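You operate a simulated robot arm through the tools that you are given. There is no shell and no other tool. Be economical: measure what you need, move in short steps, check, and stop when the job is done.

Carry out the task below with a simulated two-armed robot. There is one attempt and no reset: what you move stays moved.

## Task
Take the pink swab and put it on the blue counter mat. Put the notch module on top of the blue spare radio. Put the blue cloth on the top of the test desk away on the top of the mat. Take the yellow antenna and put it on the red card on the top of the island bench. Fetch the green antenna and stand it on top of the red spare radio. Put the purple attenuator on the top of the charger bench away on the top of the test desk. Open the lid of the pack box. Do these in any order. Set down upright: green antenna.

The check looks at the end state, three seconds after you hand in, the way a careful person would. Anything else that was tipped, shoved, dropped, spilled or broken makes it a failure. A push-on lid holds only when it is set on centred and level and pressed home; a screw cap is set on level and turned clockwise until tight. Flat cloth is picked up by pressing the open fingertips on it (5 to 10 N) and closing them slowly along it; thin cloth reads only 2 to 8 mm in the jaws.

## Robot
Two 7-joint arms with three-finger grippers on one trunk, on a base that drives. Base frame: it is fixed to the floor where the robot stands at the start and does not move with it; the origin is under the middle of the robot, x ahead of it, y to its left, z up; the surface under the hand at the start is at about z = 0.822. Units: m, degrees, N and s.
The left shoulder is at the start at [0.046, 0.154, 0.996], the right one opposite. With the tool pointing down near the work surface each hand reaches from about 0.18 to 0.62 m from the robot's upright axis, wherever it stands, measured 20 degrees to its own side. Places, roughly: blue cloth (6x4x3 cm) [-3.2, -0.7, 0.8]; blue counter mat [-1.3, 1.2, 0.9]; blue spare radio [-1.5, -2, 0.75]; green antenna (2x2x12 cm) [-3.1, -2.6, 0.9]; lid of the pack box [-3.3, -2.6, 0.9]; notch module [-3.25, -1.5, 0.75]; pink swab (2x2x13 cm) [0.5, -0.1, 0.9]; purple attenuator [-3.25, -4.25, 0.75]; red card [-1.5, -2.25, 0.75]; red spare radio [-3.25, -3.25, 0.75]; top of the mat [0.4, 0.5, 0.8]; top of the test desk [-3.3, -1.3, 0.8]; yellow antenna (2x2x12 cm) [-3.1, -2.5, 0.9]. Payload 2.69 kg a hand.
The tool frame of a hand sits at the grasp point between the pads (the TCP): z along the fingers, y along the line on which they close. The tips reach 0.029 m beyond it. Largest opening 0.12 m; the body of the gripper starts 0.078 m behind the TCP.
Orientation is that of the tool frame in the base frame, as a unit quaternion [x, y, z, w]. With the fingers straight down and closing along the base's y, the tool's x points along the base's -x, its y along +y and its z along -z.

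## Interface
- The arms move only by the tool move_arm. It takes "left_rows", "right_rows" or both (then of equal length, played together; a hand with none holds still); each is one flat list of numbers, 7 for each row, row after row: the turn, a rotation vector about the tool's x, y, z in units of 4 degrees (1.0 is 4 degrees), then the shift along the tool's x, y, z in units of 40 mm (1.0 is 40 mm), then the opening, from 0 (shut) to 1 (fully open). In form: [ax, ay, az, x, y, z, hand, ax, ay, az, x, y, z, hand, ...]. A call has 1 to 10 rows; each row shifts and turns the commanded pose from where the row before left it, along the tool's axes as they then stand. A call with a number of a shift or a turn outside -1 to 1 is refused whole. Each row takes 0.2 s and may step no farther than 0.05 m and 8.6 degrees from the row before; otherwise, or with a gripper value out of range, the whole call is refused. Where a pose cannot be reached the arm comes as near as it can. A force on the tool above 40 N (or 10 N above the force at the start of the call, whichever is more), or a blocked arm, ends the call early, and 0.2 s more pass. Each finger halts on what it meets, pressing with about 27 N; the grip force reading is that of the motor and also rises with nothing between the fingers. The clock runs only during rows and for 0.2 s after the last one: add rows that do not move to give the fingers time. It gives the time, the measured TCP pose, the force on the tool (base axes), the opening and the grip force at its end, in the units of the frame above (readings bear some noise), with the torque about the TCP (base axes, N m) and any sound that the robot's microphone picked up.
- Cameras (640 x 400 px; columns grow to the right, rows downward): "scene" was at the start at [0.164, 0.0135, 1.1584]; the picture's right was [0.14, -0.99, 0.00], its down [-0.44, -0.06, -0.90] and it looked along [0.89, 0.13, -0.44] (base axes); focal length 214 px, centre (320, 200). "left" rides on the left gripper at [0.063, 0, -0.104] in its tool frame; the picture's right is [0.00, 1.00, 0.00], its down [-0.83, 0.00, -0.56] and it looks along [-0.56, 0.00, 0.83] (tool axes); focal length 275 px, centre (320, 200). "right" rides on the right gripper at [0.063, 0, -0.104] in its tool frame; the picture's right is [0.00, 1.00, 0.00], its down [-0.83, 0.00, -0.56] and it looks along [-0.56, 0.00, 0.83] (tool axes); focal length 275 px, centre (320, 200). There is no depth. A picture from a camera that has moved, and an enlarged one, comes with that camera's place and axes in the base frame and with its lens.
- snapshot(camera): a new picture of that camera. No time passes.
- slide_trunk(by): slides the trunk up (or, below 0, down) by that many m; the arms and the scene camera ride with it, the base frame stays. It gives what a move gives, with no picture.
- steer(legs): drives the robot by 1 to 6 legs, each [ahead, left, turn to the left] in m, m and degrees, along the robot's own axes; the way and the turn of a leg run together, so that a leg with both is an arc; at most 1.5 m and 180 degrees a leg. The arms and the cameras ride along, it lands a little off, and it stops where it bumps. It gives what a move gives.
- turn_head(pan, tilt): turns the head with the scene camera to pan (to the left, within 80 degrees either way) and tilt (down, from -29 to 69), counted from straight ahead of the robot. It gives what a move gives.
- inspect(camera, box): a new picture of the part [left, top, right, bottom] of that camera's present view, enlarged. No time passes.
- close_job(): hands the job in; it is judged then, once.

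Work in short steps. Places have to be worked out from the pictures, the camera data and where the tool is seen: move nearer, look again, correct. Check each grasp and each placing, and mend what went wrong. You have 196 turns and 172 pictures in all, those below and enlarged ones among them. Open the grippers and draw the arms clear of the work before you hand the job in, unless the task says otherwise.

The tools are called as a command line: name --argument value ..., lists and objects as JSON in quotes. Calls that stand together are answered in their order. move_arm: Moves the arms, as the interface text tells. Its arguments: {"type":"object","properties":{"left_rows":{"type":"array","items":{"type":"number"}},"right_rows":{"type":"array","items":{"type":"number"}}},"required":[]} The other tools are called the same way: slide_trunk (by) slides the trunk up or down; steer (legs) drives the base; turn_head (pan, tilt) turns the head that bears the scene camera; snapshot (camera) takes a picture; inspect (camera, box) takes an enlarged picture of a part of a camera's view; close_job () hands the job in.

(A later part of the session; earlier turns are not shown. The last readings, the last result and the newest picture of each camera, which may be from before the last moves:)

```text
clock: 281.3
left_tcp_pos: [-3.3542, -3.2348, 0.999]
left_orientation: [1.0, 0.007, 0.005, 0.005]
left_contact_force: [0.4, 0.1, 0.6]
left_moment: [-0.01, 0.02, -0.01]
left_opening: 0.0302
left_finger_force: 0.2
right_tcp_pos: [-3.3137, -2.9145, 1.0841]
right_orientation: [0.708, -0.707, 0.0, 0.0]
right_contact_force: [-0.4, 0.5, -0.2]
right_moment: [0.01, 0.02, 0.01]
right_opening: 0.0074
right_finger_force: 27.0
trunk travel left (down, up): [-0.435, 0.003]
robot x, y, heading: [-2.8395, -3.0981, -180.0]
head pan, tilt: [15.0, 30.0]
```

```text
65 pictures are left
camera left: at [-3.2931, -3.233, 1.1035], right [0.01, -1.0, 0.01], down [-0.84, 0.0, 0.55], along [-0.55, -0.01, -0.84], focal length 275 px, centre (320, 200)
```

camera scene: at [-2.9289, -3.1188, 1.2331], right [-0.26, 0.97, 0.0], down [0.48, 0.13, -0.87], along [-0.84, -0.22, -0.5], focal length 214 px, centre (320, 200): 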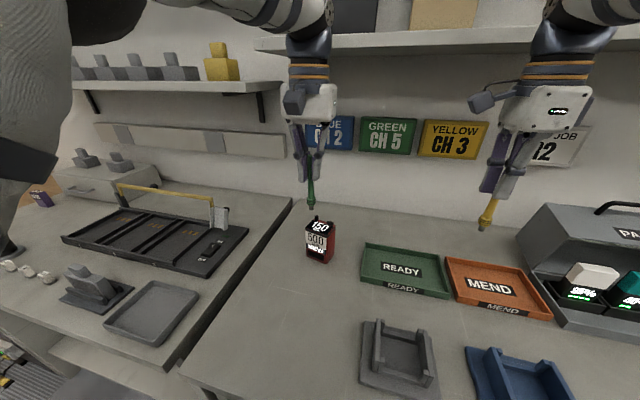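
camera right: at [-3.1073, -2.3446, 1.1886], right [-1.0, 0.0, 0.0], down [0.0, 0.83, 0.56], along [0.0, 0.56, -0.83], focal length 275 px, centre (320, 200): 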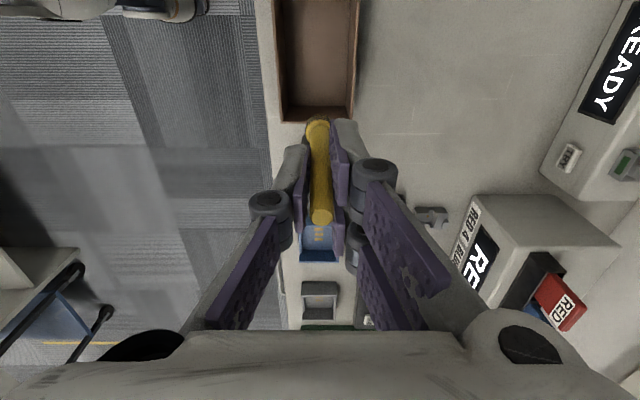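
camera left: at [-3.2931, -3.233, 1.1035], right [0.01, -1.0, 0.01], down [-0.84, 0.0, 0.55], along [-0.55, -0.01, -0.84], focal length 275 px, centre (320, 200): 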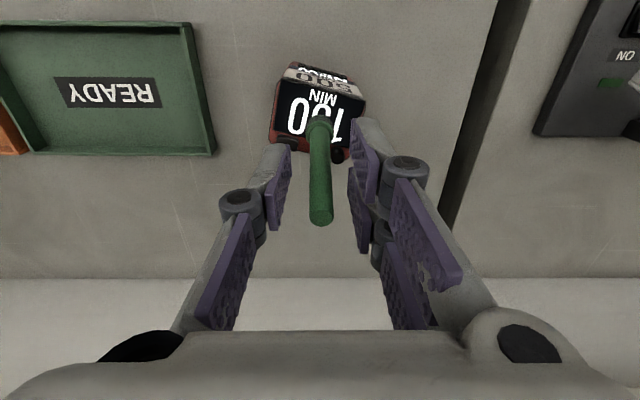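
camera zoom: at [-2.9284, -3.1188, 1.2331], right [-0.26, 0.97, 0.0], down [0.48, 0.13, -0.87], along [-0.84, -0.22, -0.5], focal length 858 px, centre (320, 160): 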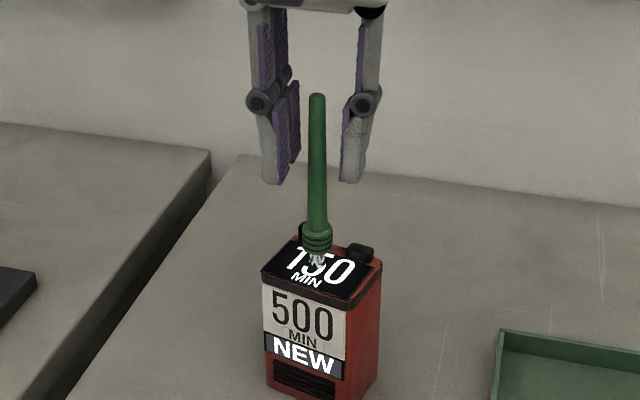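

It stands free. Withdraw straight up (with slight pull-back allowed as the fingers are to its sides).

move_arm --left_rows '[0, 0, 0, 0, 0, -0.6, 0.3, 0, 0, 0, 0, 0, -0.6, 0.3, 0, 0, 0, 0.2, 0, -0.6, 0.3, 0, 0, 0, 0.3, 0, -0.6, 0.3, 0, 0, 0, 0, 0, 0, 0.3]'

snapshot --camera "scene"

```text
clock: 282.5
left_tcp_pos: [-3.3357, -3.2336, 1.0947]
left_orientation: [1.0, 0.006, 0.005, 0.005]
left_contact_force: [-0.7, 0.9, 1.3]
left_moment: [0.01, 0.02, 0.01]
left_opening: 0.0361
left_finger_force: 0.1
right_tcp_pos: [-3.313, -2.9143, 1.0846]
right_orientation: [-0.707, 0.707, -0.001, 0.001]
right_contact_force: [-0.3, 0.5, 0.2]
right_moment: [0.02, 0.0, 0.0]
right_opening: 0.0071
right_finger_force: 27.3
trunk travel left (down, up): [-0.435, 0.003]
robot x, y, heading: [-2.8358, -3.094, -180.2]
head pan, tilt: [15.0, 30.0]
```

```text
64 pictures are left
camera scene: at [-2.9289, -3.1189, 1.2329], right [-0.26, 0.97, 0.0], down [0.48, 0.13, -0.87], along [-0.84, -0.22, -0.5], focal length 214 px, centre (320, 200)
```

scene: 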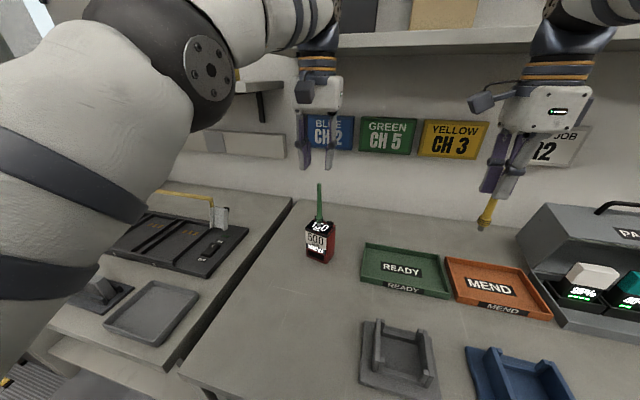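

Green antenna stands. The right jaw reading shrinks slowly (9.4→7.1 mm), so I check whether the yellow antenna is slipping.

snapshot --camera "right"

```text
63 pictures are left
camera right: at [-3.3139, -2.9787, 1.1883], right [-1.0, 0.0, 0.0], down [0.0, 0.83, 0.56], along [0.0, 0.56, -0.83], focal length 275 px, centre (320, 200)
```

right: 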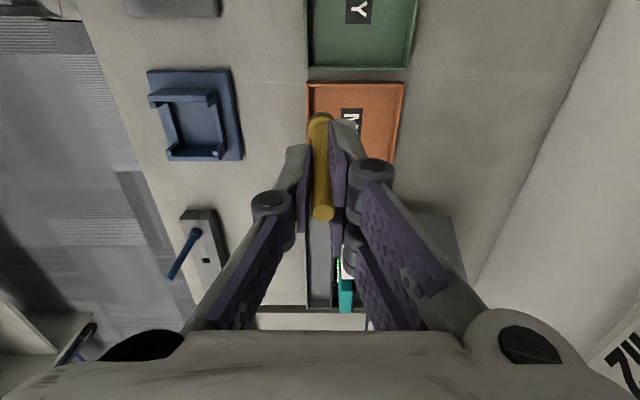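

Slipped only ~3 mm so far, but I'll place the yellow antenna next. Back off, turn to the island and approach the red card.

steer --legs '[[-0.35, 0, 0], [0, 0, 180], [0, 1.07, 0], [0.4, 0, 0]]'

turn_head --pan -10 --tilt 40

snapshot --camera "right"

snapshot --camera "scene"

```text
clock: 302.1
left_tcp_pos: [-1.485, -1.9924, 1.095]
left_orientation: [0.046, 0.999, 0.005, -0.004]
left_contact_force: [-0.4, -0.5, -0.8]
left_moment: [0.02, -0.01, 0.0]
left_opening: 0.036
left_finger_force: 0.1
right_tcp_pos: [-1.5381, -2.305, 1.0853]
right_orientation: [0.744, 0.669, -0.001, 0.0]
right_contact_force: [-0.1, -0.3, -0.2]
right_moment: [0.01, 0.01, -0.02]
right_opening: 0.0073
right_finger_force: 27.2
trunk travel left (down, up): [-0.435, 0.003]
robot x, y, heading: [-1.9962, -2.0755, -5.9]
head pan, tilt: [15.0, 30.0]
```

```text
clock: 303.0
left_tcp_pos: [-1.4847, -1.9921, 1.096]
left_orientation: [0.047, 0.999, 0.006, -0.004]
left_contact_force: [-0.1, -1.0, -0.1]
left_moment: [-0.02, -0.01, -0.01]
left_opening: 0.0358
left_finger_force: 0.0
right_tcp_pos: [-1.5388, -2.3071, 1.0851]
right_orientation: [0.743, 0.669, -0.001, -0.001]
right_contact_force: [-0.2, 0.9, -0.2]
right_moment: [0.01, 0.03, -0.02]
right_opening: 0.0073
right_finger_force: 26.8
trunk travel left (down, up): [-0.435, 0.003]
robot x, y, heading: [-1.9911, -2.0791, -6.2]
head pan, tilt: [-10.0, 40.0]
```

```text
62 pictures are left
camera right: at [-1.5315, -2.2445, 1.1888], right [0.99, -0.1, 0.0], down [-0.08, -0.83, 0.56], along [-0.06, -0.55, -0.83], focal length 275 px, centre (320, 200)
```

right: 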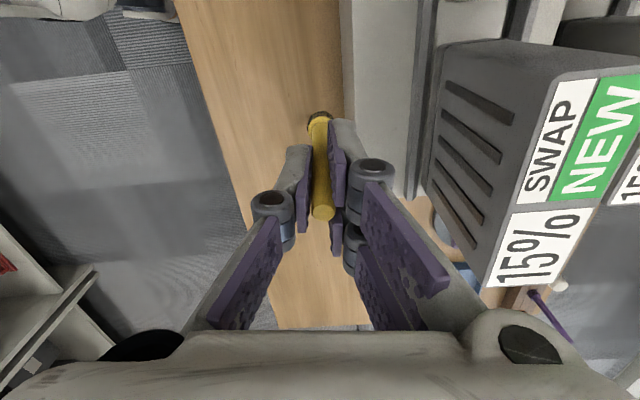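

```text
61 pictures are left
camera scene: at [-1.9019, -2.1002, 1.2177], right [-0.28, -0.96, 0.0], down [-0.62, 0.18, -0.77], along [0.74, -0.21, -0.64], focal length 214 px, centre (320, 200)
```

scene: 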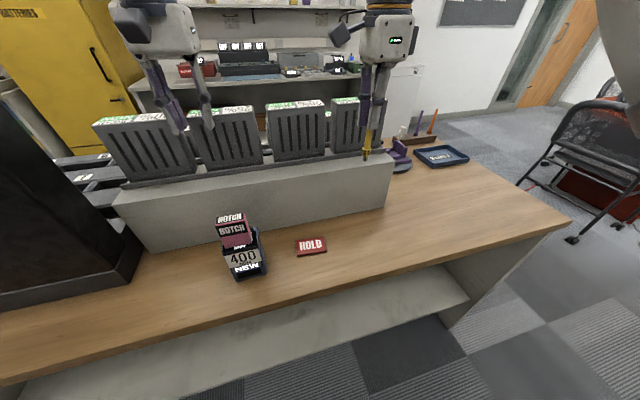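

Fine adjust: back 6 cm, rotate +6°, left 8 cm.

steer --legs '[[-0.06, 0, 0], [0, 0, 6.2], [0, 0.07, 0]]'

snapshot --camera "right"

inspect --camera "scene" --box '[200, 120, 460, 290]'

```text
clock: 305.3
left_tcp_pos: [-1.5573, -1.8614, 1.0961]
left_orientation: [-0.007, 1.0, 0.005, -0.005]
left_contact_force: [-0.3, 0.0, -0.8]
left_moment: [-0.04, -0.02, -0.01]
left_opening: 0.0359
left_finger_force: 0.1
right_tcp_pos: [-1.5765, -2.1804, 1.0856]
right_orientation: [0.707, 0.707, -0.002, 0.0]
right_contact_force: [0.7, 0.1, -1.0]
right_moment: [-0.04, -0.03, 0.01]
right_opening: 0.0072
right_finger_force: 27.4
trunk travel left (down, up): [-0.435, 0.003]
robot x, y, heading: [-2.0516, -1.9993, 0.2]
head pan, tilt: [-10.0, 40.0]
```

```text
60 pictures are left
camera right: at [-1.576, -2.1174, 1.1888], right [1.0, 0.01, 0.0], down [0.01, -0.83, 0.56], along [0.0, -0.56, -0.83], focal length 275 px, centre (320, 200)
```

right: 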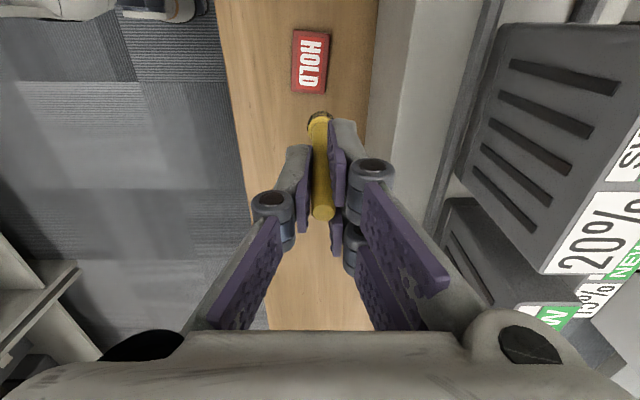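

```text
2.35 times, centred on (330, 205) of scene
camera zoom: at [-1.9596, -2.0139, 1.2177], right [-0.17, -0.99, 0.0], down [-0.63, 0.11, -0.77], along [0.75, -0.13, -0.64], focal length 505 px, centre (296, 188)
```

zoom: 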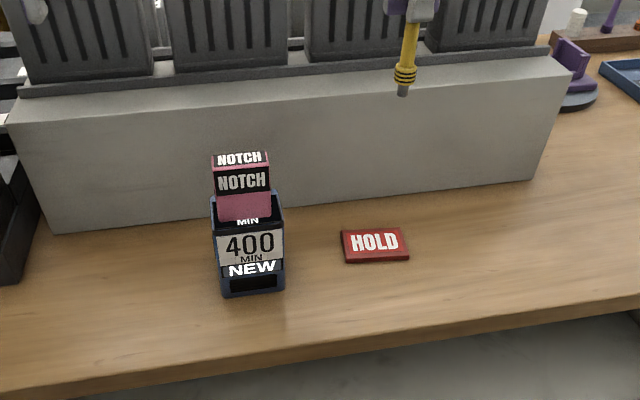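

Card centre ≈[-1.594,-2.164], top z≈0.815. Move over it and lower to TCP≈0.94.

move_arm --right_rows '[0, 0, 0, 0.41, -0.44, 0, 0, 0, 0, 0, 0, 0, 0.9, 0, 0, 0, 0, 0, 0, 0.9, 0, 0, 0, 0, 0, 0, 0.9, 0, 0, 0, 0, 0, 0, 0.9, 0, 0, 0, 0, 0, 0, 0, 0]'

inspect --camera "scene" --box '[280, 130, 440, 270]'

snapshot --camera "right"

```text
clock: 306.7
left_tcp_pos: [-1.5565, -1.8625, 1.0958]
left_orientation: [-0.007, 1.0, 0.006, -0.003]
left_contact_force: [-0.4, 0.2, -0.1]
left_moment: [0.01, 0.0, -0.01]
left_opening: 0.0358
left_finger_force: 0.0
right_tcp_pos: [-1.595, -2.163, 0.941]
right_orientation: [0.707, 0.707, 0.0, -0.001]
right_contact_force: [0.7, -0.3, -1.0]
right_moment: [0.01, -0.01, -0.02]
right_opening: 0.0074
right_finger_force: 27.3
trunk travel left (down, up): [-0.435, 0.003]
robot x, y, heading: [-2.0531, -2.0008, 0.1]
head pan, tilt: [-10.0, 40.0]
```

```text
2.86 times, centred on (360, 200) of scene
camera zoom: at [-1.9599, -2.0144, 1.2178], right [-0.17, -0.99, 0.0], down [-0.63, 0.11, -0.77], along [0.75, -0.13, -0.64], focal length 613 px, centre (206, 200)
```

zoom: 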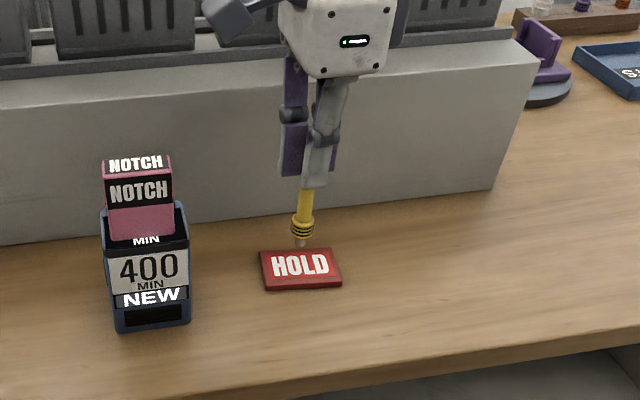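

```text
57 pictures are left
camera right: at [-1.5953, -2.1004, 1.0456], right [1.0, 0.01, 0.0], down [0.01, -0.83, 0.56], along [0.0, -0.56, -0.83], focal length 275 px, centre (320, 200)
```

right: 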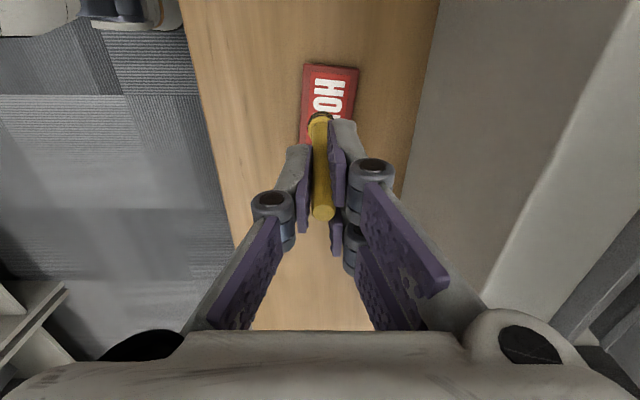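

Landing projects to the card's centre. Lower 2.4 cm then creep.

move_arm --right_rows '[0, 0, 0, 0, 0.08, 0.3, 0, 0, 0, 0, 0, 0, 0.25, 0, 0, 0, 0, 0, 0, 0.05, 0, 0, 0, 0, 0, 0, 0, 0]'

inspect --camera "scene" --box '[300, 150, 420, 250]'

```text
clock: 307.7
left_tcp_pos: [-1.556, -1.863, 1.0954]
left_orientation: [-0.007, 1.0, 0.005, -0.003]
left_contact_force: [0.1, 0.8, 0.3]
left_moment: [0.02, -0.02, -0.01]
left_opening: 0.0359
left_finger_force: 0.1
right_tcp_pos: [-1.5924, -2.1631, 0.9175]
right_orientation: [0.707, 0.707, -0.001, 0.0]
right_contact_force: [0.3, 0.2, -0.2]
right_moment: [0.03, -0.01, 0.02]
right_opening: 0.0072
right_finger_force: 27.2
trunk travel left (down, up): [-0.435, 0.003]
robot x, y, heading: [-2.0525, -1.9998, -0.1]
head pan, tilt: [-10.0, 40.0]
```

```text
4.00 times, centred on (360, 200) of scene
camera zoom: at [-1.9596, -2.0144, 1.2177], right [-0.17, -0.99, 0.0], down [-0.63, 0.11, -0.77], along [0.75, -0.13, -0.64], focal length 858 px, centre (160, 200)
```

zoom: 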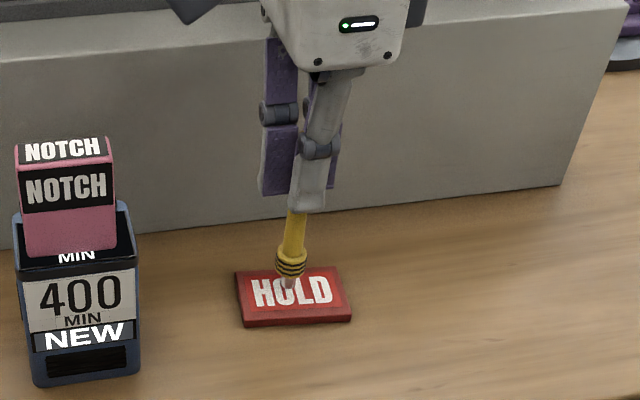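

Tilt is only perspective. Creep down.

move_arm --right_rows '[0, 0, 0, 0, 0, 0.07, 0, 0, 0, 0, 0, 0, 0.05, 0, 0, 0, 0, 0, 0, 0, 0]'

```text
clock: 308.5
left_tcp_pos: [-1.5567, -1.8614, 1.0958]
left_orientation: [-0.007, 1.0, 0.005, -0.004]
left_contact_force: [-0.3, 0.5, -0.1]
left_moment: [0.01, 0.02, 0.0]
left_opening: 0.036
left_finger_force: 0.1
right_tcp_pos: [-1.5915, -2.1638, 0.9118]
right_orientation: [0.707, 0.707, 0.0, -0.001]
right_contact_force: [-0.1, 1.0, -0.2]
right_moment: [0.0, 0.0, 0.02]
right_opening: 0.0073
right_finger_force: 26.5
trunk travel left (down, up): [-0.435, 0.003]
robot x, y, heading: [-2.0513, -2.0018, 0.2]
head pan, tilt: [-10.0, 40.0]
```

move_arm --right_rows '[0, 0, 0, 0, 0, 0.05, 0, 0, 0, 0, 0, 0, 0.05, 0, 0, 0, 0, 0, 0, 0, 0]'

inspect --camera "scene" --box '[320, 180, 400, 240]'

```text
clock: 309.3
left_tcp_pos: [-1.5574, -1.8613, 1.0962]
left_orientation: [-0.006, 1.0, 0.004, -0.003]
left_contact_force: [-0.2, 0.4, -0.1]
left_moment: [-0.04, -0.03, 0.02]
left_opening: 0.0362
left_finger_force: 0.0
right_tcp_pos: [-1.5907, -2.1638, 0.9081]
right_orientation: [0.707, 0.707, 0.0, 0.0]
right_contact_force: [0.0, -0.1, 4.8]
right_moment: [0.01, -0.02, 0.03]
right_opening: 0.0075
right_finger_force: 27.1
trunk travel left (down, up): [-0.435, 0.003]
robot x, y, heading: [-2.054, -2.0012, 0.0]
head pan, tilt: [-10.0, 40.0]
```

```text
6.67 times, centred on (360, 210) of scene
camera zoom: at [-1.96, -2.0143, 1.2178], right [-0.17, -0.99, 0.0], down [-0.63, 0.11, -0.77], along [0.75, -0.13, -0.64], focal length 1430 px, centre (53, 133)
```

zoom: 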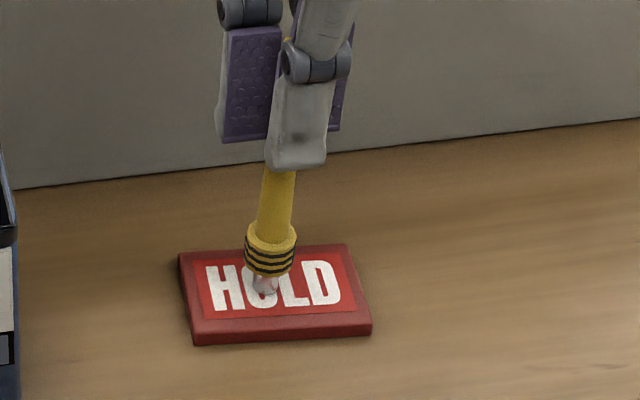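

Light contact (≈5 N) on the card's centre. Open in tiny steps.

move_arm --right_rows '[0, 0, 0, 0, 0, 0.02, 0, 0, 0, 0, 0, 0, 0, 0.065, 0, 0, 0, 0, 0, 0, 0.08, 0, 0, 0, 0, 0, 0, 0.1, 0, 0, 0, 0, 0, 0, 0.13, 0, 0, 0, 0, 0, 0, 0.2, 0, 0, 0, 0, 0, 0, 0.28, 0, 0, 0, 0, 0, 0, 0.28]'

inspect --camera "scene" --box '[300, 150, 420, 250]'

snapshot --camera "right"

```text
clock: 311.1
left_tcp_pos: [-1.5569, -1.8622, 1.0948]
left_orientation: [-0.007, 1.0, 0.004, -0.005]
left_contact_force: [-0.1, 1.1, -0.3]
left_moment: [-0.04, 0.01, -0.03]
left_opening: 0.036
left_finger_force: 0.0
right_tcp_pos: [-1.592, -2.1634, 0.9079]
right_orientation: [0.707, 0.707, 0.0, -0.001]
right_contact_force: [1.0, -0.2, 9.1]
right_moment: [0.03, -0.17, 0.0]
right_opening: 0.0361
right_finger_force: 0.7
trunk travel left (down, up): [-0.435, 0.003]
robot x, y, heading: [-2.0538, -2.0012, 0.2]
head pan, tilt: [-10.0, 40.0]
```

```text
4.00 times, centred on (360, 200) of scene
camera zoom: at [-1.96, -2.0142, 1.2177], right [-0.17, -0.99, 0.0], down [-0.63, 0.11, -0.77], along [0.76, -0.13, -0.64], focal length 858 px, centre (160, 200)
```

zoom: 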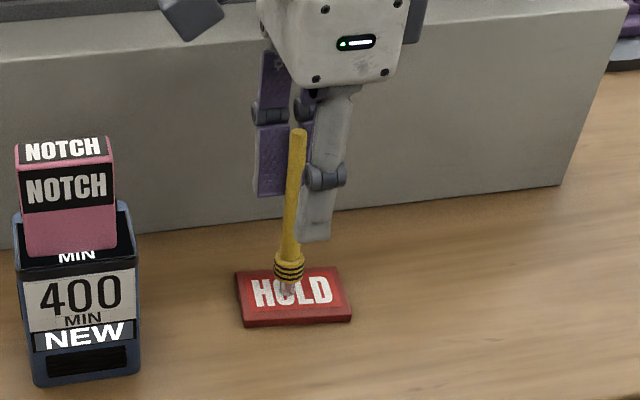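

```text
53 pictures are left
camera right: at [-1.5911, -2.1015, 1.0114], right [1.0, 0.01, 0.0], down [0.01, -0.83, 0.56], along [0.0, -0.56, -0.83], focal length 275 px, centre (320, 200)
```

right: 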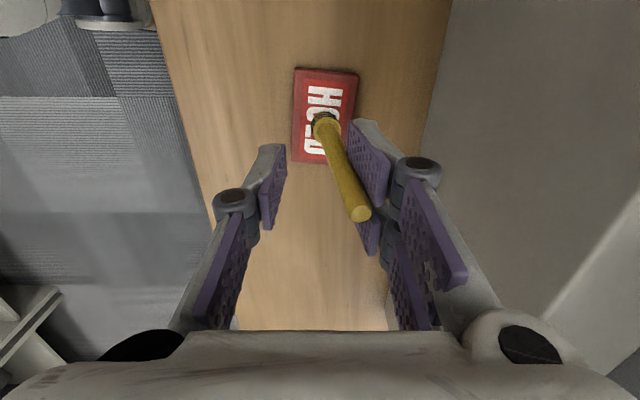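

The yellow antenna leans on the rear finger (it was pressed down while released). Re-close to straighten it, and read the force.

move_arm --right_rows '[0, 0, 0, 0, 0, 0, 0.2, 0, 0, 0, 0, 0, 0, 0.13, 0, 0, 0, 0, 0, 0, 0.08, 0, 0, 0, 0, 0, 0, 0.03, 0, 0, 0, 0, 0, 0, 0, 0, 0, 0, 0, 0, 0, 0]'

snapshot --camera "right"

```text
clock: 312.5
left_tcp_pos: [-1.5566, -1.8622, 1.0956]
left_orientation: [-0.007, 1.0, 0.006, -0.005]
left_contact_force: [0.6, -0.1, -0.3]
left_moment: [-0.03, 0.0, -0.01]
left_opening: 0.0357
left_finger_force: 0.0
right_tcp_pos: [-1.5913, -2.1652, 0.9084]
right_orientation: [0.707, 0.707, 0.0, -0.001]
right_contact_force: [-0.3, 0.4, -0.9]
right_moment: [0.0, -0.02, 0.0]
right_opening: 0.0075
right_finger_force: 27.0
trunk travel left (down, up): [-0.435, 0.003]
robot x, y, heading: [-2.0521, -2.0005, -0.1]
head pan, tilt: [-10.0, 40.0]
```

```text
52 pictures are left
camera right: at [-1.5908, -2.1016, 1.0114], right [1.0, 0.01, 0.0], down [0.01, -0.83, 0.56], along [0.0, -0.56, -0.83], focal length 275 px, centre (320, 200)
```

right: 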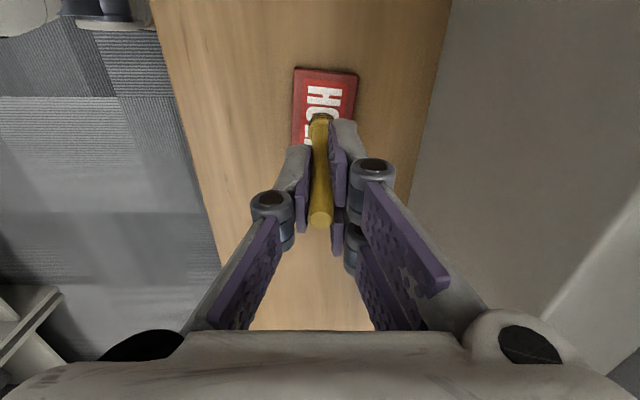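

Straight again with ~0 N. Lower 1 mm and read.

move_arm --right_rows '[0, 0, 0, 0, 0, 0.025, 0, 0, 0, 0, 0, 0, 0, 0]'

```text
clock: 313.1
left_tcp_pos: [-1.5567, -1.8609, 1.0951]
left_orientation: [-0.007, 1.0, 0.005, -0.004]
left_contact_force: [0.6, 0.0, 0.9]
left_moment: [0.04, -0.01, -0.01]
left_opening: 0.0359
left_finger_force: 0.0
right_tcp_pos: [-1.591, -2.1633, 0.9044]
right_orientation: [0.707, 0.707, -0.001, 0.0]
right_contact_force: [-0.1, -0.3, -0.3]
right_moment: [-0.01, -0.01, -0.01]
right_opening: 0.0075
right_finger_force: 27.1
trunk travel left (down, up): [-0.435, 0.003]
robot x, y, heading: [-2.051, -2.0028, 0.1]
head pan, tilt: [-10.0, 40.0]
```

move_arm --right_rows '[0, 0, 0, 0, 0, 0.04, 0, 0, 0, 0, 0, 0, 0, 0]'

```text
clock: 313.7
left_tcp_pos: [-1.5569, -1.861, 1.0955]
left_orientation: [-0.006, 1.0, 0.005, -0.004]
left_contact_force: [1.0, 1.3, 0.4]
left_moment: [0.0, 0.01, 0.02]
left_opening: 0.0361
left_finger_force: 0.1
right_tcp_pos: [-1.5914, -2.1639, 0.9043]
right_orientation: [0.707, 0.707, -0.001, -0.002]
right_contact_force: [-0.7, 0.3, 0.1]
right_moment: [-0.02, 0.01, 0.03]
right_opening: 0.0076
right_finger_force: 27.2
trunk travel left (down, up): [-0.435, 0.003]
robot x, y, heading: [-2.0547, -1.998, 0.4]
head pan, tilt: [-10.0, 40.0]
```

move_arm --right_rows '[0, 0, 0, 0, 0, 0.04, 0, 0, 0, 0, 0, 0, 0.03, 0, 0, 0, 0, 0, 0, 0, 0]'

inspect --camera "scene" --box '[320, 180, 400, 240]'

```text
clock: 314.5
left_tcp_pos: [-1.5585, -1.8616, 1.098]
left_orientation: [-0.007, 1.0, 0.004, -0.002]
left_contact_force: [-0.4, -0.3, 0.7]
left_moment: [-0.01, -0.04, -0.01]
left_opening: 0.036
left_finger_force: 0.1
right_tcp_pos: [-1.5913, -2.1628, 0.9043]
right_orientation: [0.707, 0.707, 0.0, 0.001]
right_contact_force: [-0.5, -1.8, 15.7]
right_moment: [-0.13, 0.06, 0.01]
right_opening: 0.0076
right_finger_force: 26.9
trunk travel left (down, up): [-0.435, 0.003]
robot x, y, heading: [-2.0515, -2.0007, -0.0]
head pan, tilt: [-10.0, 40.0]
```

```text
6.67 times, centred on (360, 210) of scene
camera zoom: at [-1.961, -2.0142, 1.218], right [-0.17, -0.99, 0.0], down [-0.63, 0.11, -0.77], along [0.76, -0.13, -0.64], focal length 1430 px, centre (53, 133)
```

zoom: 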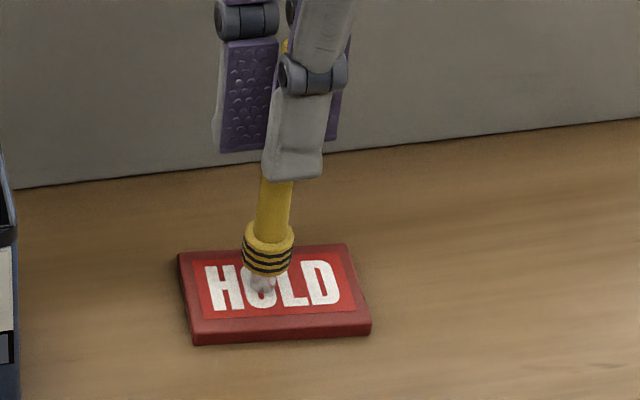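

Contact 16 N. Ease 1.2 mm, then open very slowly.

move_arm --right_rows '[0, 0, 0, 0, 0, -0.04, 0, 0, 0, 0, 0, 0, 0, 0, 0, 0, 0, 0, 0, 0, 0.065, 0, 0, 0, 0, 0, 0, 0.07, 0, 0, 0, 0, 0, 0, 0.075, 0, 0, 0, 0, 0, 0, 0.08, 0, 0, 0, 0, 0, 0, 0.09, 0, 0, 0, 0, 0, 0, 0.1, 0, 0, 0, 0, 0, 0, 0.11]'

snapshot --camera "right"

```text
clock: 316.5
left_tcp_pos: [-1.5578, -1.8608, 1.0967]
left_orientation: [-0.007, 1.0, 0.005, -0.003]
left_contact_force: [0.0, -0.5, 0.6]
left_moment: [0.02, 0.06, -0.03]
left_opening: 0.0361
left_finger_force: 0.0
right_tcp_pos: [-1.5926, -2.1657, 0.9042]
right_orientation: [0.707, 0.707, -0.001, -0.001]
right_contact_force: [0.1, 0.0, 12.6]
right_moment: [0.0, -0.14, -0.03]
right_opening: 0.0123
right_finger_force: 0.0
trunk travel left (down, up): [-0.435, 0.003]
robot x, y, heading: [-2.054, -2.0029, 0.2]
head pan, tilt: [-10.0, 40.0]
```

```text
50 pictures are left
camera right: at [-1.5919, -2.1012, 1.008], right [1.0, 0.01, 0.0], down [0.01, -0.83, 0.56], along [0.0, -0.56, -0.83], focal length 275 px, centre (320, 200)
```

right: 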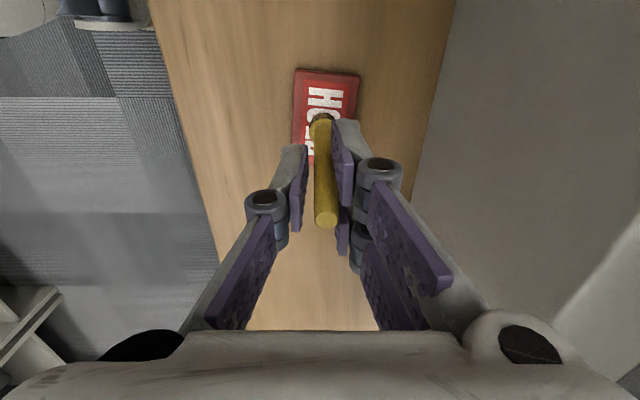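

The rod still couples 12 N into the rear finger, so the command sits too low. Re-close and raise stepwise until contact is light.

move_arm --right_rows '[0, 0, 0, 0, 0, 0, 0.05, 0, 0, 0, 0, 0, 0, 0, 0, 0, 0, 0, 0, 0, 0, 0, 0, 0, 0, 0, -0.05, 0, 0, 0, 0, 0, 0, 0, 0]'

```text
clock: 317.7
left_tcp_pos: [-1.5574, -1.8618, 1.0942]
left_orientation: [-0.007, 1.0, 0.006, -0.005]
left_contact_force: [0.6, 0.3, 0.2]
left_moment: [-0.03, 0.0, -0.02]
left_opening: 0.0361
left_finger_force: 0.0
right_tcp_pos: [-1.5919, -2.1648, 0.9062]
right_orientation: [0.707, 0.707, -0.002, -0.001]
right_contact_force: [0.1, 0.6, 1.6]
right_moment: [0.0, -0.03, 0.03]
right_opening: 0.0076
right_finger_force: 27.3
trunk travel left (down, up): [-0.435, 0.003]
robot x, y, heading: [-2.0522, -1.9993, 0.2]
head pan, tilt: [-10.0, 40.0]
```

Light contact 1.6 N now. Open slowly again.

move_arm --right_rows '[0, 0, 0, 0, 0, 0, 0.065, 0, 0, 0, 0, 0, 0, 0.07, 0, 0, 0, 0, 0, 0, 0.075, 0, 0, 0, 0, 0, 0, 0.08, 0, 0, 0, 0, 0, 0, 0.09, 0, 0, 0, 0, 0, 0, 0.11, 0, 0, 0, 0, 0, 0, 0.14, 0, 0, 0, 0, 0, 0, 0.14]'

snapshot --camera "right"

```text
clock: 319.5
left_tcp_pos: [-1.5565, -1.8598, 1.0955]
left_orientation: [-0.007, 1.0, 0.005, -0.004]
left_contact_force: [-0.3, 0.7, -1.1]
left_moment: [0.02, 0.02, 0.01]
left_opening: 0.0359
left_finger_force: 0.0
right_tcp_pos: [-1.5923, -2.164, 0.9063]
right_orientation: [0.707, 0.707, -0.001, 0.0]
right_contact_force: [0.4, 0.1, 1.0]
right_moment: [0.04, -0.04, 0.03]
right_opening: 0.017
right_finger_force: 0.1
trunk travel left (down, up): [-0.435, 0.003]
robot x, y, heading: [-2.0541, -1.999, 0.3]
head pan, tilt: [-10.0, 40.0]
```

```text
49 pictures are left
camera right: at [-1.5909, -2.1011, 1.01], right [1.0, 0.01, 0.0], down [0.01, -0.83, 0.56], along [0.0, -0.56, -0.83], focal length 275 px, centre (320, 200)
```

right: 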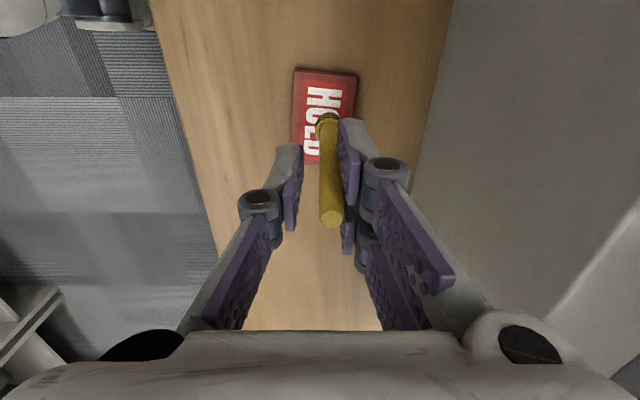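

Rod looks nearly vertical, perhaps standing. Open a bit more and check.

move_arm --right_rows '[0, 0, 0, 0, 0, 0, 0.18, 0, 0, 0, 0, 0, 0, 0.22, 0, 0, 0, 0, 0, 0, 0.28, 0, 0, 0, 0, 0, 0, 0.28]'

snapshot --camera "right"

inspect --camera "scene" --box '[300, 150, 420, 250]'

```text
clock: 320.5
left_tcp_pos: [-1.5565, -1.8615, 1.0958]
left_orientation: [-0.006, 1.0, 0.005, -0.005]
left_contact_force: [-0.8, 0.4, 0.2]
left_moment: [-0.02, 0.0, 0.01]
left_opening: 0.036
left_finger_force: 0.1
right_tcp_pos: [-1.5913, -2.1632, 0.9053]
right_orientation: [0.707, 0.707, -0.001, -0.001]
right_contact_force: [0.2, 0.3, -0.6]
right_moment: [-0.05, 0.0, 0.02]
right_opening: 0.0336
right_finger_force: 0.1
trunk travel left (down, up): [-0.435, 0.003]
robot x, y, heading: [-2.0537, -1.9992, -0.1]
head pan, tilt: [-10.0, 40.0]
```

```text
48 pictures are left
camera right: at [-1.5909, -2.1011, 1.01], right [1.0, 0.01, 0.0], down [0.01, -0.83, 0.56], along [0.0, -0.56, -0.83], focal length 275 px, centre (320, 200)
```

right: 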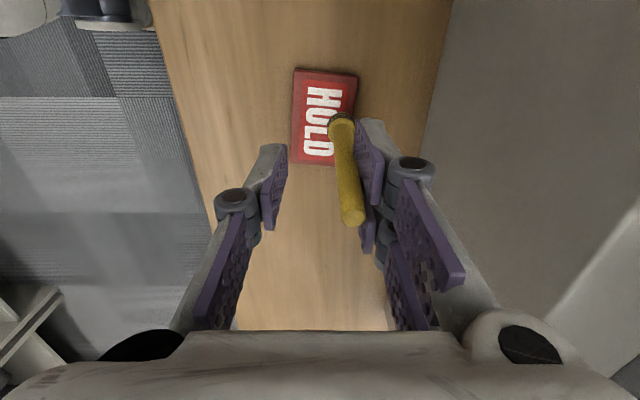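

```text
4.00 times, centred on (360, 200) of scene
camera zoom: at [-1.9596, -2.0144, 1.2177], right [-0.17, -0.99, 0.0], down [-0.63, 0.11, -0.77], along [0.75, -0.13, -0.64], focal length 858 px, centre (160, 200)
```

zoom: 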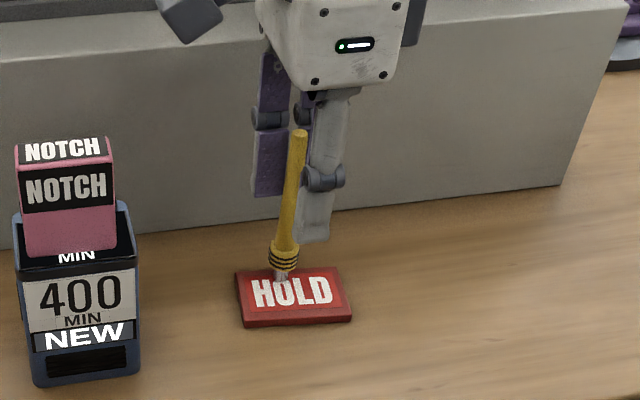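

The antenna travels with the rear finger as if clinging to that pad. I'll re-close to recentre it over the card, then reopen with one quick motion instead of slowly.

move_arm --right_rows '[0, 0, 0, 0, 0, 0, 0.2, 0, 0, 0, 0, 0, 0, 0.1, 0, 0, 0, 0, 0, 0, 0, 0, 0, 0, 0, 0, 0, 0, 0, 0, 0, 0, 0, 0, 0.5, 0, 0, 0, 0, 0, 0, 0.5]'

snapshot --camera "right"

inspect --camera "scene" --box '[300, 150, 420, 250]'

```text
clock: 321.9
left_tcp_pos: [-1.5568, -1.8619, 1.0957]
left_orientation: [-0.007, 1.0, 0.006, -0.005]
left_contact_force: [0.1, 0.4, 1.0]
left_moment: [-0.01, 0.0, -0.01]
left_opening: 0.0361
left_finger_force: 0.1
right_tcp_pos: [-1.5916, -2.1638, 0.9052]
right_orientation: [0.707, 0.707, 0.0, 0.0]
right_contact_force: [1.0, 0.5, -0.3]
right_moment: [0.01, 0.0, -0.04]
right_opening: 0.06
right_finger_force: 0.0
trunk travel left (down, up): [-0.435, 0.003]
robot x, y, heading: [-2.0506, -2.002, 0.3]
head pan, tilt: [-10.0, 40.0]
```

```text
46 pictures are left
camera right: at [-1.5909, -2.1011, 1.01], right [1.0, 0.01, 0.0], down [0.01, -0.83, 0.56], along [0.0, -0.56, -0.83], focal length 275 px, centre (320, 200)
```

right: 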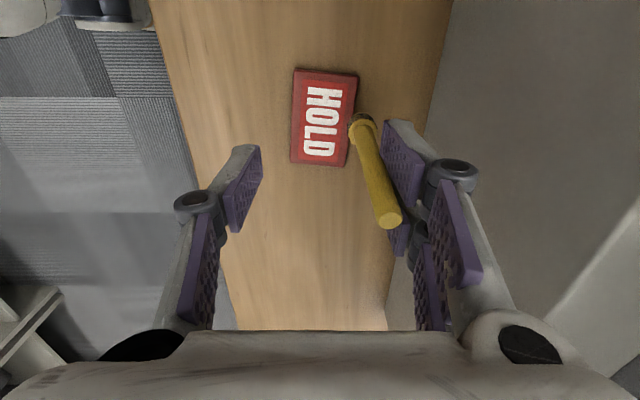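

```text
4.00 times, centred on (360, 200) of scene
camera zoom: at [-1.9596, -2.0144, 1.2177], right [-0.17, -0.99, 0.0], down [-0.63, 0.11, -0.77], along [0.75, -0.13, -0.64], focal length 858 px, centre (160, 200)
```

zoom: 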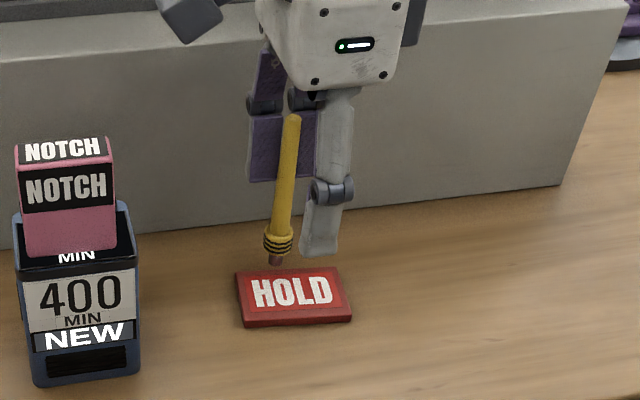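

It clings to that finger's pad/link. Recentre by closing isn't enough; first test whether a fuller opening changes it — but over the card: shift the hand −x so the rod is above the card before opening.

inspect --camera "right" --box '[330, 90, 490, 330]'

```text
1.67 times, centred on (410, 210) of right
camera zoom: at [-1.5909, -2.1011, 1.01], right [1.0, 0.01, 0.0], down [0.01, -0.83, 0.56], along [0.0, -0.56, -0.83], focal length 459 px, centre (170, 183)
```

zoom: 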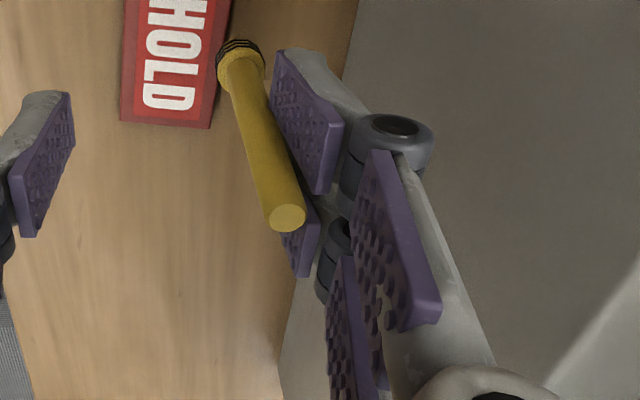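

Close-up explains it: that finger is a two-prong fork and the rod is wedged between the prongs. Plan: lift, back off into free air, take the rod's lower end with the left hand (pointing forward), pull it out of the fork, then place it with the left hand.

move_arm --right_rows '[0, 0, 0, 0, 0, -0.9, 0.5, 0, 0, 0, 0, 0, -1, 0.5, 0, 0, 0, 0, 0, -1, 0.5, 0, 0, 0, 0, 0, -1, 0.5, 0, 0, 0, 0, 0, 0, 0.5]'

steer --legs '[[-0.35, 0, 0]]'

move_arm --right_rows '[0, 0, 0, 0.9, 0, 0, 0.4, 0, 0, 0, 0.9, 0, 0, 0.3, 0, 0, 0, 0.9, 0, 0, 0.3, 0, 0, 0, 0, 0, 0, 0.3]' --left_rows '[0, 0, 0, 0.9, 0, 0, 0.5, 0, 0, 0, 0.9, 0, 0, 0.5, 0, 0, 0, 0.9, 0, 0, 0.5, 0, 0, 0, 0.9, 0, 0, 0.5]'

snapshot --camera "scene"

```text
clock: 323.1
left_tcp_pos: [-1.5575, -1.8619, 1.0946]
left_orientation: [-0.007, 1.0, 0.005, -0.005]
left_contact_force: [0.0, -0.7, -0.8]
left_moment: [0.05, 0.01, 0.02]
left_opening: 0.036
left_finger_force: 0.0
right_tcp_pos: [-1.5899, -2.1618, 1.0624]
right_orientation: [0.707, 0.707, -0.002, -0.002]
right_contact_force: [-1.7, 0.1, -0.9]
right_moment: [0.0, 0.02, -0.03]
right_opening: 0.06
right_finger_force: 0.1
trunk travel left (down, up): [-0.435, 0.003]
robot x, y, heading: [-2.0531, -1.9997, 0.4]
head pan, tilt: [-10.0, 40.0]
```

```text
clock: 325.4
left_tcp_pos: [-1.8994, -1.866, 1.0962]
left_orientation: [-0.003, 1.0, 0.005, -0.003]
left_contact_force: [0.3, 0.7, -0.7]
left_moment: [-0.01, 0.01, 0.0]
left_opening: 0.0359
left_finger_force: 0.1
right_tcp_pos: [-1.9369, -2.1659, 1.0625]
right_orientation: [0.71, 0.704, 0.0, -0.001]
right_contact_force: [0.1, -0.5, -0.5]
right_moment: [-0.01, -0.01, -0.02]
right_opening: 0.0599
right_finger_force: 0.2
trunk travel left (down, up): [-0.435, 0.003]
robot x, y, heading: [-2.3979, -2.0005, -0.3]
head pan, tilt: [-10.0, 40.0]
```

```text
clock: 326.4
left_tcp_pos: [-2.0458, -1.8653, 1.0964]
left_orientation: [-0.003, 1.0, 0.005, -0.003]
left_contact_force: [-0.5, -0.5, -0.4]
left_moment: [0.0, -0.04, 0.0]
left_opening: 0.0599
left_finger_force: 0.2
right_tcp_pos: [-1.9376, -2.0572, 1.0614]
right_orientation: [0.71, 0.704, -0.001, 0.0]
right_contact_force: [0.8, 0.1, -0.4]
right_moment: [0.0, 0.01, 0.01]
right_opening: 0.036
right_finger_force: 0.1
trunk travel left (down, up): [-0.435, 0.003]
robot x, y, heading: [-2.3986, -2.0005, -0.6]
head pan, tilt: [-10.0, 40.0]
```

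```text
43 pictures are left
camera scene: at [-2.3047, -2.0138, 1.2178], right [-0.18, -0.98, 0.0], down [-0.63, 0.12, -0.77], along [0.75, -0.14, -0.64], focal length 214 px, centre (320, 200)
```

scene: 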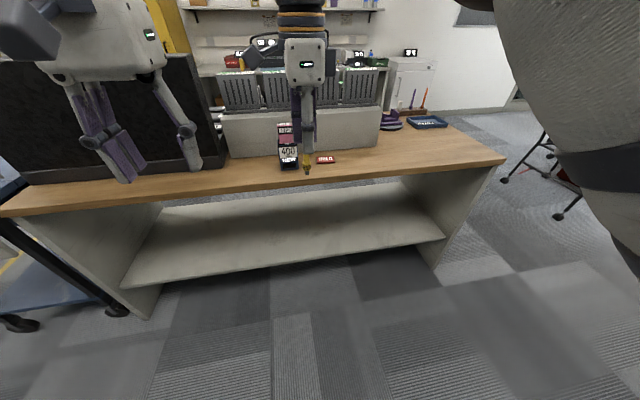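

Tilting the left hand 64° to point forward.

move_arm --left_rows '[0, -1, 0, 0, 0, 0.2, 0.5, 0, -1, 0, 0, 0, 0.2, 0.5, 0, -1, 0, 0, 0, 0.2, 0.5, 0, -1, 0, 0, 0, 0.2, 0.5, 0, -1, 0, 0, 0, 0.2, 0.5, 0, -1, 0, 0, 0, 0.2, 0.5, 0, -1, 0, 0, 0, 0.2, 0.5, 0, -1, 0, 0, 0, 0.2, 0.5]'

move_arm --left_rows '[0, -1, 0, 0, 0, 0, 0.5, 0, -1, 0, 0, 0, 0, 0.5, 0, -1, 0, 0, 0, 0, 0.5, 0, -1, 0, 0, 0, 0, 0.5, 0, -1, 0, 0, 0, 0, 0.5, 0, -1, 0, 0, 0, 0, 0.5, 0, -1, 0, 0, 0, 0, 0.5, 0, -1, 0, 0, 0, 0, 0.5, 0, 0, 0, 0, 0, 0, 0.5]'

snapshot --camera "left"

```text
clock: 328.1
left_tcp_pos: [-2.0281, -1.8668, 1.0361]
left_orientation: [-0.001, 0.962, 0.005, 0.272]
left_contact_force: [0.5, -1.0, 0.6]
left_moment: [0.01, 0.04, -0.02]
left_opening: 0.06
left_finger_force: 0.0
right_tcp_pos: [-1.937, -2.0585, 1.061]
right_orientation: [0.71, 0.704, -0.001, -0.001]
right_contact_force: [-0.6, -0.1, -0.7]
right_moment: [0.0, 0.01, -0.03]
right_opening: 0.036
right_finger_force: 0.0
trunk travel left (down, up): [-0.435, 0.003]
robot x, y, heading: [-2.3949, -2.0005, -0.4]
head pan, tilt: [-10.0, 40.0]
```

```text
clock: 330.1
left_tcp_pos: [-2.0027, -1.8792, 1.0469]
left_orientation: [0.001, 0.85, 0.005, 0.526]
left_contact_force: [-0.3, -0.5, -0.6]
left_moment: [0.03, 0.03, 0.0]
left_opening: 0.0602
left_finger_force: 0.0
left hand out of reach, approached as far as the arm can: row 6, 7, 8
right_tcp_pos: [-1.938, -2.0596, 1.0616]
right_orientation: [0.71, 0.704, -0.001, 0.0]
right_contact_force: [0.3, -0.1, -0.6]
right_moment: [-0.04, 0.01, 0.02]
right_opening: 0.0358
right_finger_force: 0.1
trunk travel left (down, up): [-0.435, 0.003]
robot x, y, heading: [-2.3947, -1.9991, -0.4]
head pan, tilt: [-10.0, 40.0]
```

```text
42 pictures are left
camera left: at [-2.1244, -1.8791, 1.0369], right [0.0, 1.0, 0.01], down [-0.13, -0.01, 0.99], along [0.99, 0.0, 0.13], focal length 275 px, centre (320, 200)
```

left: 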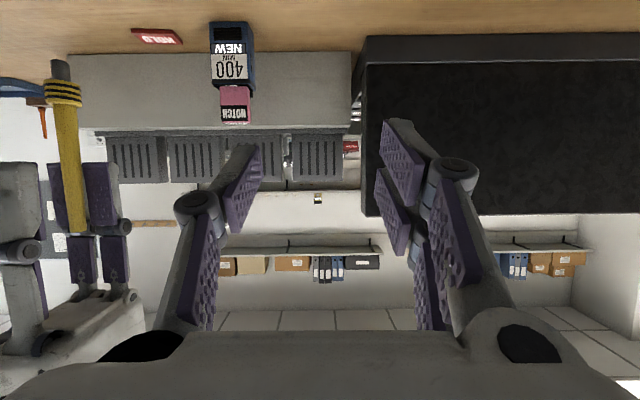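

The view shows the rod (flange z≈0.986, top 1.087, at y≈-2.062) in the right hand's fork. Lower/back the left hand slightly then slide sideways to line up.

move_arm --left_rows '[0, 0, 0, 0.67, 0, -0.085, 0.5, 0, 0, 0, 0.67, 0, -0.085, 0.5, 0, 0, 0, 0, -0.915, 0, 0.5, 0, 0, 0, 0, -0.915, 0, 0.5, 0, 0, 0, 0, -0.915, 0, 0.5, 0, 0, 0, 0, -0.915, 0, 0.5, 0, 0, 0, 0, -0.915, 0, 0.5, 0, 0, 0, 0, 0, 0, 0.5]'

snapshot --camera "left"

```text
clock: 331.9
left_tcp_pos: [-2.0006, -2.0791, 1.0062]
left_orientation: [-0.003, 0.852, 0.004, 0.524]
left_contact_force: [-0.4, 0.1, -0.1]
left_moment: [0.01, 0.02, 0.04]
left_opening: 0.0599
left_finger_force: 0.0
left hand out of reach, approached as far as the arm can: row 1, 2
right_tcp_pos: [-1.9367, -2.058, 1.0593]
right_orientation: [0.71, 0.704, -0.002, -0.002]
right_contact_force: [-0.3, 0.9, -0.6]
right_moment: [-0.03, 0.0, 0.03]
right_opening: 0.0359
right_finger_force: 0.1
trunk travel left (down, up): [-0.435, 0.003]
robot x, y, heading: [-2.3988, -1.9994, -0.2]
head pan, tilt: [-10.0, 40.0]
```

```text
41 pictures are left
camera left: at [-2.1214, -2.0798, 0.9968], right [-0.01, 1.0, 0.01], down [-0.12, -0.01, 0.99], along [0.99, 0.01, 0.12], focal length 275 px, centre (320, 200)
```

left: 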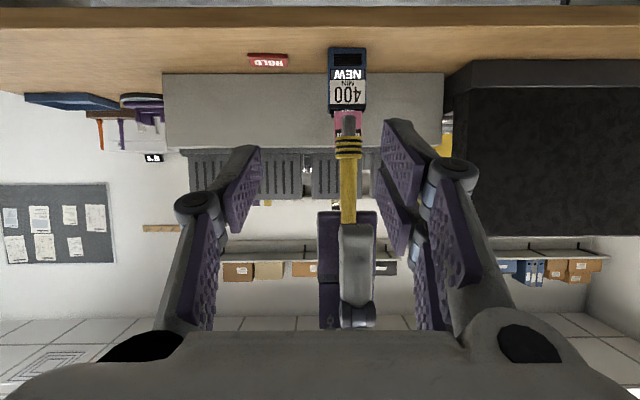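

Close the right jaw on the rod (steady, and frees space), then move the left hand forward around the rod.

move_arm --right_rows '[0, 0, 0, 0, 0, 0, 0.1, 0, 0, 0, 0, 0, 0, 0, 0, 0, 0, 0, 0, 0, 0, 0, 0, 0, 0, 0, 0, 0, 0, 0, 0, 0, 0, 0, 0, 0, 0, 0, 0, 0, 0, 0]' --left_rows '[0, 0, 0, 0, 0.54, 0, 0.5, 0, 0, 0, 0, 0, 0, 0.5, 0, 0, 0, -0.24, 0, 0.43, 0.5, 0, 0, 0, -0.24, 0, 0.43, 0.5, 0, 0, 0, -0.24, 0, 0.43, 0.5, 0, 0, 0, 0, 0, 0, 0.5]'

snapshot --camera "left"

```text
clock: 333.4
left_tcp_pos: [-1.9427, -2.0581, 1.0116]
left_orientation: [0.001, 0.85, 0.006, 0.527]
left_contact_force: [0.1, -0.8, 0.0]
left_moment: [0.02, 0.02, -0.05]
left_opening: 0.0601
left_finger_force: 0.1
right_tcp_pos: [-1.9378, -2.0591, 1.0626]
right_orientation: [0.71, 0.704, 0.0, -0.001]
right_contact_force: [0.3, -0.2, -0.2]
right_moment: [0.02, 0.0, -0.03]
right_opening: 0.0078
right_finger_force: 26.5
trunk travel left (down, up): [-0.435, 0.003]
robot x, y, heading: [-2.399, -2.0007, 0.0]
head pan, tilt: [-10.0, 40.0]
```

```text
40 pictures are left
camera left: at [-2.0642, -2.0575, 1.0008], right [0.0, 1.0, 0.01], down [-0.13, -0.01, 0.99], along [0.99, 0.0, 0.13], focal length 275 px, centre (320, 200)
```

left: 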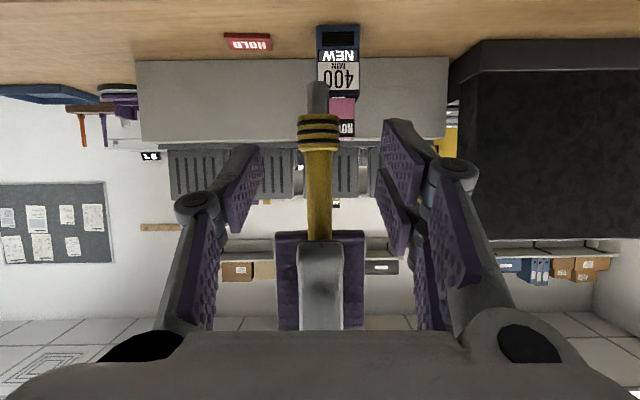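

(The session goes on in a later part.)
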